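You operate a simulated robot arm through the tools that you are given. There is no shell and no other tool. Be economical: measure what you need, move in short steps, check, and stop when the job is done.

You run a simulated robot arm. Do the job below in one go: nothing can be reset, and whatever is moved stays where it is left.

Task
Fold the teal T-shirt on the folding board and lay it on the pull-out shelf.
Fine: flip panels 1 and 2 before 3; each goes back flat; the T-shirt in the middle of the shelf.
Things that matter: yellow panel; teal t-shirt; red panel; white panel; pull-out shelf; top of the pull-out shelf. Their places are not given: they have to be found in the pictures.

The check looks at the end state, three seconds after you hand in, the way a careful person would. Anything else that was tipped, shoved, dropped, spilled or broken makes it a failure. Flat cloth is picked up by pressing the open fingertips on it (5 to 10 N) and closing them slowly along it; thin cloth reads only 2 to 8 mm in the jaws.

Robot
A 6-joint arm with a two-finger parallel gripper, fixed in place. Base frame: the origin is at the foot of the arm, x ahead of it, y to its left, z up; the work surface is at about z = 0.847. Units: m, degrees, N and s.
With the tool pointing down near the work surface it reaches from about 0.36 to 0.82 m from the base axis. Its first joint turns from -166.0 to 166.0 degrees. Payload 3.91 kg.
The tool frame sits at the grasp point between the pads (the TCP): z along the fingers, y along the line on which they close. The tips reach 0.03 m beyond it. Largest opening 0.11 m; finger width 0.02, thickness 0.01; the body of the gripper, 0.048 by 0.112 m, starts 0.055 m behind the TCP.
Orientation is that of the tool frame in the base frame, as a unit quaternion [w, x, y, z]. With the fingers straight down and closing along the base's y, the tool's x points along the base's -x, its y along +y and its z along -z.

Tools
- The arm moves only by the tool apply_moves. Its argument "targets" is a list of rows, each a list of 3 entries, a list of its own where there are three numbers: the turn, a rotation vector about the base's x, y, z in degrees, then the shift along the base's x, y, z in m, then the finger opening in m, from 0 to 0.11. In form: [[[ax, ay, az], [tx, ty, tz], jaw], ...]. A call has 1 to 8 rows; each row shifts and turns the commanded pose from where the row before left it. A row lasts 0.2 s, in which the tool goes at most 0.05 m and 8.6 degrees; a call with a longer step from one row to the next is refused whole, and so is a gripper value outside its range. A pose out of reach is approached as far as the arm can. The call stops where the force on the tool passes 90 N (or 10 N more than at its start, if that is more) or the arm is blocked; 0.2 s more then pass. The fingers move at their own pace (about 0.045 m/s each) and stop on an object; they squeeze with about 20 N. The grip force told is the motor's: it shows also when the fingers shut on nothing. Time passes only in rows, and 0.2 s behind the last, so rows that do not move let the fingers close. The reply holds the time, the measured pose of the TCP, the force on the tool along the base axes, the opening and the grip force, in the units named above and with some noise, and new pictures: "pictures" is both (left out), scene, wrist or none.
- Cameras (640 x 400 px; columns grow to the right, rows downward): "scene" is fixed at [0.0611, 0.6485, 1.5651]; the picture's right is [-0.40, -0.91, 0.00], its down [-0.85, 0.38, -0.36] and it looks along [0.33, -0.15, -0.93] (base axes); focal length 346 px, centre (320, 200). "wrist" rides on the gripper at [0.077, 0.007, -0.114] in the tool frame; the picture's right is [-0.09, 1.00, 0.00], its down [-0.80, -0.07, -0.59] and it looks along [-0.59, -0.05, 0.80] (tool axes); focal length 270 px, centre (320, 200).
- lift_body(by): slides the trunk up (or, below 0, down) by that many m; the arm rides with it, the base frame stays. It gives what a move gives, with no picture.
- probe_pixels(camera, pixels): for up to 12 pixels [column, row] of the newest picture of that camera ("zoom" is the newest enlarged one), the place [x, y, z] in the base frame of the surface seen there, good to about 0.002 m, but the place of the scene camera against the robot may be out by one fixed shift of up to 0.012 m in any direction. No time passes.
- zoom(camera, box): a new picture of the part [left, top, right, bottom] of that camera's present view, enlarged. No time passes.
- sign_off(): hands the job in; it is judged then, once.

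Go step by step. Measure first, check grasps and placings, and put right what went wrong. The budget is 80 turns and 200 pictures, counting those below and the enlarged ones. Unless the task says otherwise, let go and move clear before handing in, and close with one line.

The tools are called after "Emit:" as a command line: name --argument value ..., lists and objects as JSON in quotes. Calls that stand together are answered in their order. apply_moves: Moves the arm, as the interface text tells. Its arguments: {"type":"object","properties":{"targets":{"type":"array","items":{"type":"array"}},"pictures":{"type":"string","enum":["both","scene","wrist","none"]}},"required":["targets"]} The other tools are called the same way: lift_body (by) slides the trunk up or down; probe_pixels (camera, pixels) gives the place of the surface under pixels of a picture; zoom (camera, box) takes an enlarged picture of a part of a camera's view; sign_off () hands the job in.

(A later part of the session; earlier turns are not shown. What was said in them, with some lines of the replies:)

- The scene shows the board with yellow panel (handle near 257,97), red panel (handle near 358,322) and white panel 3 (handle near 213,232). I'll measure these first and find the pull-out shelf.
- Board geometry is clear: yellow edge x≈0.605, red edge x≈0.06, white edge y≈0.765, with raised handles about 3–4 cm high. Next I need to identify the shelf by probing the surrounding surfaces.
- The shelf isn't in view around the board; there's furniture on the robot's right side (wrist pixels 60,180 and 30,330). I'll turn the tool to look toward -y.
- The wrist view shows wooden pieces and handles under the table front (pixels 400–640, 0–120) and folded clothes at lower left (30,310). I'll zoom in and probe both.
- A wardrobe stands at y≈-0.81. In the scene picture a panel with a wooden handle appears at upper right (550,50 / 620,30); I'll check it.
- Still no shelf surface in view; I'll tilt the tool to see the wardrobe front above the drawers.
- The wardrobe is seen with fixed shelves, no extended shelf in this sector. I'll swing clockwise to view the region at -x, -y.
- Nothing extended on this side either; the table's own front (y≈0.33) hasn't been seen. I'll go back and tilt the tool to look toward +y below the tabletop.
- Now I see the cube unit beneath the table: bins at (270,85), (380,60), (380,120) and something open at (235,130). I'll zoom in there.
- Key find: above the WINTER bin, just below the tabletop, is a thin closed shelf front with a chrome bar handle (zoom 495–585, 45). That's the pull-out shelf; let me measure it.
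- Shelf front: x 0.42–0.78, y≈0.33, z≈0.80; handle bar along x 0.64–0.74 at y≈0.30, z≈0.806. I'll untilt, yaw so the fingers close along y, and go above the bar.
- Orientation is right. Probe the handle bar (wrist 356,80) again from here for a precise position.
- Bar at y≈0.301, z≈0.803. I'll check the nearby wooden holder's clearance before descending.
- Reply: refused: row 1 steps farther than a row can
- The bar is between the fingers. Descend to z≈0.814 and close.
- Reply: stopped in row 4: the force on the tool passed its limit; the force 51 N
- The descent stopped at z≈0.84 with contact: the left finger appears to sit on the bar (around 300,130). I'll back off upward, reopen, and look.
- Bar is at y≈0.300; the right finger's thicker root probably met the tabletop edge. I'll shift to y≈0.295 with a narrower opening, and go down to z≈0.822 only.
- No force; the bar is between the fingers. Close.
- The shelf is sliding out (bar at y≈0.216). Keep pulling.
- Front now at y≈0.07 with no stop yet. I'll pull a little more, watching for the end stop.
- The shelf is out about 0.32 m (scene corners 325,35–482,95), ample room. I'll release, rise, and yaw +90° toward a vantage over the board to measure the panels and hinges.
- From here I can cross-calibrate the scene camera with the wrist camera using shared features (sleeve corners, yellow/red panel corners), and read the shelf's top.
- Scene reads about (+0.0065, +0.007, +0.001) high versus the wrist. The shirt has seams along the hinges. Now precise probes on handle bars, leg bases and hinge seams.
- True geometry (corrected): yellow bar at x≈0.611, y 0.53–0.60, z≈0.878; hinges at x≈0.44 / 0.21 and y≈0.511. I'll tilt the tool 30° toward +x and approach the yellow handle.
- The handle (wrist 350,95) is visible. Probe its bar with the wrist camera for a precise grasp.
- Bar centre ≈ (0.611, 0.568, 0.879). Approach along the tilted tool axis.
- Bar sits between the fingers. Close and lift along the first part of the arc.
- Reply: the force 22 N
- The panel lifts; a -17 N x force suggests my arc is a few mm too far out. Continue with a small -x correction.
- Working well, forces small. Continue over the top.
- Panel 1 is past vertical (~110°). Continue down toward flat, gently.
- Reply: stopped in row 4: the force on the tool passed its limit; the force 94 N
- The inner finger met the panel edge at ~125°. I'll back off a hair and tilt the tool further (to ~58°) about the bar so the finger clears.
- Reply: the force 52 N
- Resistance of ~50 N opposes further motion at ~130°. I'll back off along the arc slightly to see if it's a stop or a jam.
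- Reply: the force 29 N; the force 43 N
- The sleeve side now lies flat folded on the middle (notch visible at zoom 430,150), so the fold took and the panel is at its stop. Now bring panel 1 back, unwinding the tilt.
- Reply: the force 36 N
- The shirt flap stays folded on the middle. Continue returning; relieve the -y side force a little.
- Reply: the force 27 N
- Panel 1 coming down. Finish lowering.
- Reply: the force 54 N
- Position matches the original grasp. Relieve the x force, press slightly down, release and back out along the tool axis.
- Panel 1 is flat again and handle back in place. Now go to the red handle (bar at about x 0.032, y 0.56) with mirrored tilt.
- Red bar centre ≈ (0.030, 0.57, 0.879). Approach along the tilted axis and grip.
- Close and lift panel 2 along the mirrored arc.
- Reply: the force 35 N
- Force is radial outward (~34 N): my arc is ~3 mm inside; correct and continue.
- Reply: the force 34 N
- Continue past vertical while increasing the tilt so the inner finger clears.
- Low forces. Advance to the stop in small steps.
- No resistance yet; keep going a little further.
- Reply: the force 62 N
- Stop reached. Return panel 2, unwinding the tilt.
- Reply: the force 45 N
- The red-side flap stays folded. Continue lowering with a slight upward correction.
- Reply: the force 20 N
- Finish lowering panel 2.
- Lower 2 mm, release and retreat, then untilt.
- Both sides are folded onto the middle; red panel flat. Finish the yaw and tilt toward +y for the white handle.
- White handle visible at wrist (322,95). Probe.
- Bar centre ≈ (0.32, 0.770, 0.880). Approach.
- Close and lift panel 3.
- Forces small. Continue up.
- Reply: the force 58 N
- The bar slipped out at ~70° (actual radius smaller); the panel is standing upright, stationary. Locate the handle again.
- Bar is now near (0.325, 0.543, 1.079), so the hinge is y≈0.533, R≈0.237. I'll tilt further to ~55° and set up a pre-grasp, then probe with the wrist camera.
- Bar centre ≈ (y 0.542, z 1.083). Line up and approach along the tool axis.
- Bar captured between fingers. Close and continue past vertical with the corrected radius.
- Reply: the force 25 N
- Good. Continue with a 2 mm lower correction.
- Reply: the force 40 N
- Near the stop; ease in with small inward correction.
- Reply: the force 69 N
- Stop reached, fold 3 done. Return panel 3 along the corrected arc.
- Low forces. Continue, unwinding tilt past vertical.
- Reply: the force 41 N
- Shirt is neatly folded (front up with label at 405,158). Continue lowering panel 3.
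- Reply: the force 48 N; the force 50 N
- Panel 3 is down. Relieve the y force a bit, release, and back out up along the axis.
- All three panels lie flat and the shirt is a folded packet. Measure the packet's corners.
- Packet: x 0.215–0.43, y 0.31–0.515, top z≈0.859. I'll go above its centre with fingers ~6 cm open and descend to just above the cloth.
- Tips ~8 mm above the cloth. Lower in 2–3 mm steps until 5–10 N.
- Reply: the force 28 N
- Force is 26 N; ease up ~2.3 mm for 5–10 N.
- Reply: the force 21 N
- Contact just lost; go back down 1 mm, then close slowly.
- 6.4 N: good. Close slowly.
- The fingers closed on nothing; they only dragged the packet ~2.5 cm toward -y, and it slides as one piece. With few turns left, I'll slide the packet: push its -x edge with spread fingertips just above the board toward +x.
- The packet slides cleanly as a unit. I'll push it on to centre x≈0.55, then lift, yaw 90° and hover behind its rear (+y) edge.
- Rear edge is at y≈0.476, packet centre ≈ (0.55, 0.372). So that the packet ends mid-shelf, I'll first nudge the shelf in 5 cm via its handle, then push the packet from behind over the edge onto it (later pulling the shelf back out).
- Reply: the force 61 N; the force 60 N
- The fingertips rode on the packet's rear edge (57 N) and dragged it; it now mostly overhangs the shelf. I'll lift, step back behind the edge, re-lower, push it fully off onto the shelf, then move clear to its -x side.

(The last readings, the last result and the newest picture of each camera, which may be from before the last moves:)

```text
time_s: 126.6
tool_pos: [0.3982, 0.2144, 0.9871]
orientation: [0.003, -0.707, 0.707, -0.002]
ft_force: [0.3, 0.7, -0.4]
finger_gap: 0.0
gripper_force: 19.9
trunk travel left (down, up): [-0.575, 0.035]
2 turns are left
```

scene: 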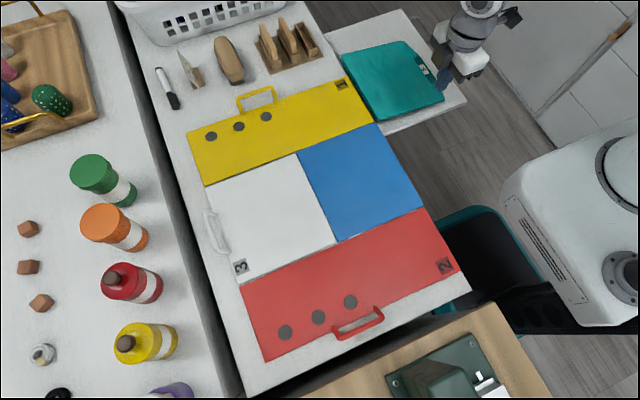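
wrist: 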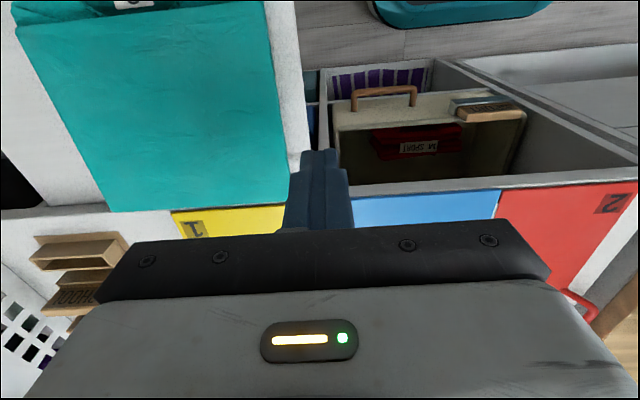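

The packet lies on the shelf (x≈0.45–0.66, rear edge at y≈0.32). In this last action turn I'll nudge it +x ~4.8 cm to the shelf's centre line with closed fingertips, then grip the handle, draw the shelf back out 5 cm, release and rise clear.

Emit:
apply_moves --targets '[[[0, 0, 0], [0, 0, -0.045], 0.0], [[0, 0, 0], [0, 0, -0.045], 0.0], [[0, 0, 0], [0, 0, -0.035], 0.0], [[0, 0, 0], [0, 0, -0.015], 0.0], [[0, 0, 0], [0, 0, 0], 0.0], [[0, 0, 0], [0.0148, 0.003, 0], 0.0], [[0, 0, 0], [0.0148, 0.003, 0], 0.0], [[0, 0, 0], [0.0148, 0, 0], 0.0]]' --pictures "none"

Emit:
apply_moves --targets '[[[0, 0, 0], [0.0148, 0, 0], 0.0], [[0, 0, 0], [0.0148, 0, 0], 0.0], [[0, 0, 0], [0.0148, 0, 0], 0.0], [[0, 0, 0], [0, 0, 0], 0.0], [[0, 0, 0], [-0.02, 0, 0], 0.0], [[0, 0, 0], [0, 0, 0.04], 0.03], [[0, 0, 0], [0, 0, 0.04], 0.03], [[0, 0, 0], [0, 0, 0.04], 0.03]]' --pictures "scene"

Emit:
apply_moves --targets '[[[0, 0, -8.5], [0.02, -0.021, 0], 0.03], [[0, 0, -8.5], [0.02, -0.021, 0], 0.03], [[0, 0, -8.5], [0.02, -0.021, 0], 0.03], [[0, 0, -8.5], [0.02, -0.021, 0], 0.03], [[0, 0, -8.5], [0.02, -0.021, 0], 0.03], [[0, 0, -8.5], [0.02, -0.021, 0], 0.03], [[0, 0, -8.5], [0.02, -0.021, 0], 0.03], [[0, 0, -8.5], [0.02, -0.021, 0], 0.03]]' --pictures "none"

Emit:
apply_moves --targets '[[[0, 0, -8.5], [0.015, -0.008, 0], 0.03], [[0, 0, -8.5], [0.015, -0.008, 0], 0.03], [[0, 0, -5], [0.01, -0.008, 0], 0.03], [[0, 0, 0], [0, 0, -0.045], 0.03], [[0, 0, 0], [0, 0, -0.045], 0.03], [[0, 0, 0], [0, 0, -0.035], 0.03], [[0, 0, 0], [0, 0, -0.017], 0.03], [[0, 0, 0], [0, 0, 0], 0.03]]' --pictures "wrist"

Emit:
apply_moves --targets '[[[0, 0, 0], [0, 0, 0], 0.0], [[0, 0, 0], [0, 0, 0], 0.0], [[0, 0, 0], [0, -0.0125, 0], 0.0], [[0, 0, 0], [0, -0.0125, 0], 0.0], [[0, 0, 0], [0, -0.0125, 0], 0.0], [[0, 0, 0], [0, -0.0125, 0], 0.0], [[0, 0, 0], [0, 0, 0], 0.0], [[0, 0, 0], [0, 0, 0], 0.03]]' --pictures "none"

Emit:
apply_moves --targets '[[[0, 0, 0], [0, 0, 0], 0.03], [[0, 0, 0], [0, 0, 0.03], 0.03], [[0, 0, 0], [0, 0, 0.045], 0.03], [[0, 0, 0], [0, 0, 0.045], 0.03], [[0, 0, 0], [0, -0.02, 0.04], 0.03], [[0, 0, 0], [0, -0.04, 0.02], 0.03], [[0, 0, 0], [0, -0.04, 0], 0.03], [[0, 0, 0], [0, 0, 0], 0.03]]' --pictures "both"

```text
time_s: 128.4
tool_pos: [0.4431, 0.2239, 0.8462]
orientation: [-0.003, 0.707, -0.707, 0.002]
ft_force: [-0.3, 0.3, -0.5]
finger_gap: 0.0001
gripper_force: 20.0
trunk travel left (down, up): [-0.575, 0.035]
```

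```text
time_s: 130.2
tool_pos: [0.4682, 0.2263, 0.9677]
orientation: [-0.003, 0.707, -0.707, 0.002]
ft_force: [0.1, 0.3, -0.1]
finger_gap: 0.0301
gripper_force: 0.1
trunk travel left (down, up): [-0.575, 0.035]
```

scene: 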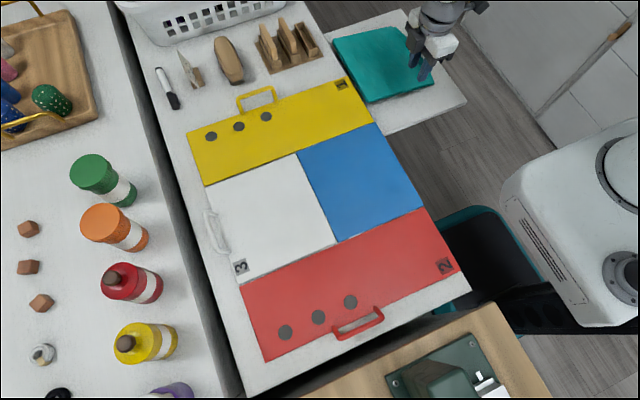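

```text
time_s: 132.0
tool_pos: [0.6314, 0.0569, 0.9627]
orientation: [0.001, -0.191, 0.982, -0.003]
ft_force: [-0.1, -0.1, 0.2]
finger_gap: 0.0299
gripper_force: 0.0
trunk travel left (down, up): [-0.575, 0.035]
```

```text
time_s: 133.8
tool_pos: [0.6693, 0.0316, 0.8223]
orientation: [0.001, 0.001, 1.0, -0.003]
ft_force: [0.4, -0.6, -0.1]
finger_gap: 0.0302
gripper_force: 0.2
trunk travel left (down, up): [-0.575, 0.035]
```

wrist: 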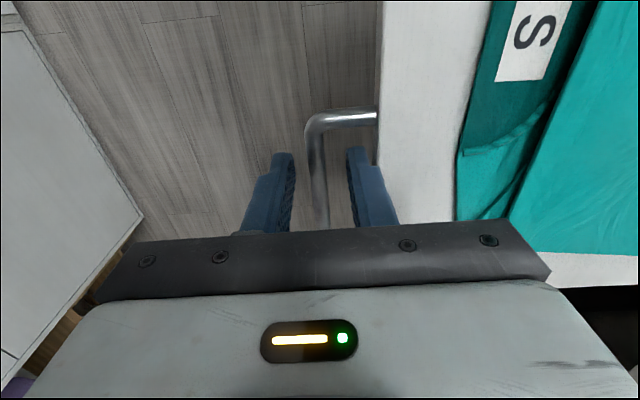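

```text
time_s: 135.6
tool_pos: [0.6658, -0.0186, 0.8205]
orientation: [0.0, 0.001, 1.0, -0.004]
ft_force: [-1.1, 0.6, 0.0]
finger_gap: 0.0301
gripper_force: 0.1
trunk travel left (down, up): [-0.575, 0.035]
```

```text
time_s: 137.4
tool_pos: [0.6684, -0.1138, 0.9988]
orientation: [0.0, 0.0, 1.0, -0.004]
ft_force: [-0.7, 0.1, -0.5]
finger_gap: 0.0299
gripper_force: 0.0
trunk travel left (down, up): [-0.575, 0.035]
1 turns are left
```

scene: 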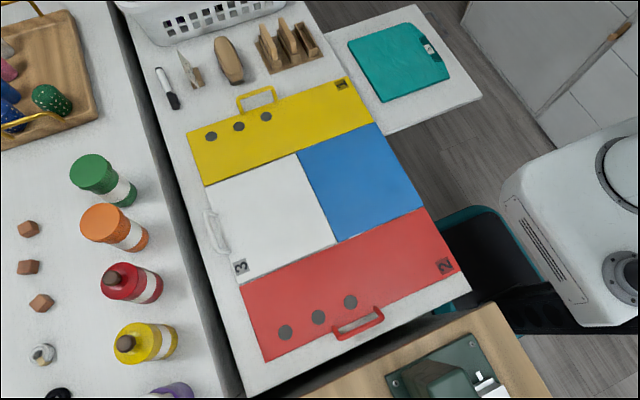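
wrist: 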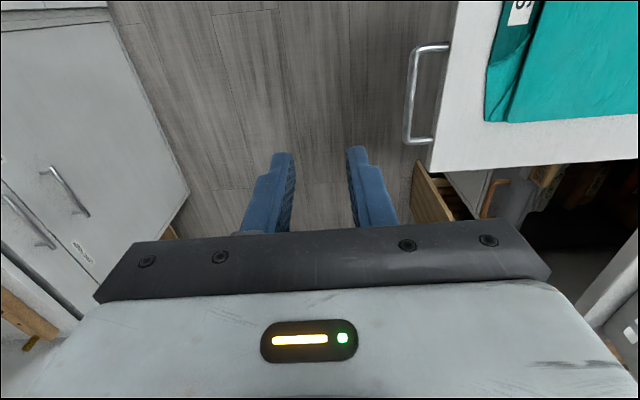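

The T-shirt is folded and lies near the middle of the pulled-out shelf (scene 348–450, 23–102). All three panels are flat, nothing else looks disturbed, and the gripper is clear, so I'm handing in.

Emit:
sign_off

```text
The job is handed in.
```

The teal T-shirt is folded and lying near the middle of the pull-out shelf, with panels 1 and 2 flipped before 3, all three back flat, and the job handed in. The shirt was slid onto the shelf, because a pinch grip on it failed.
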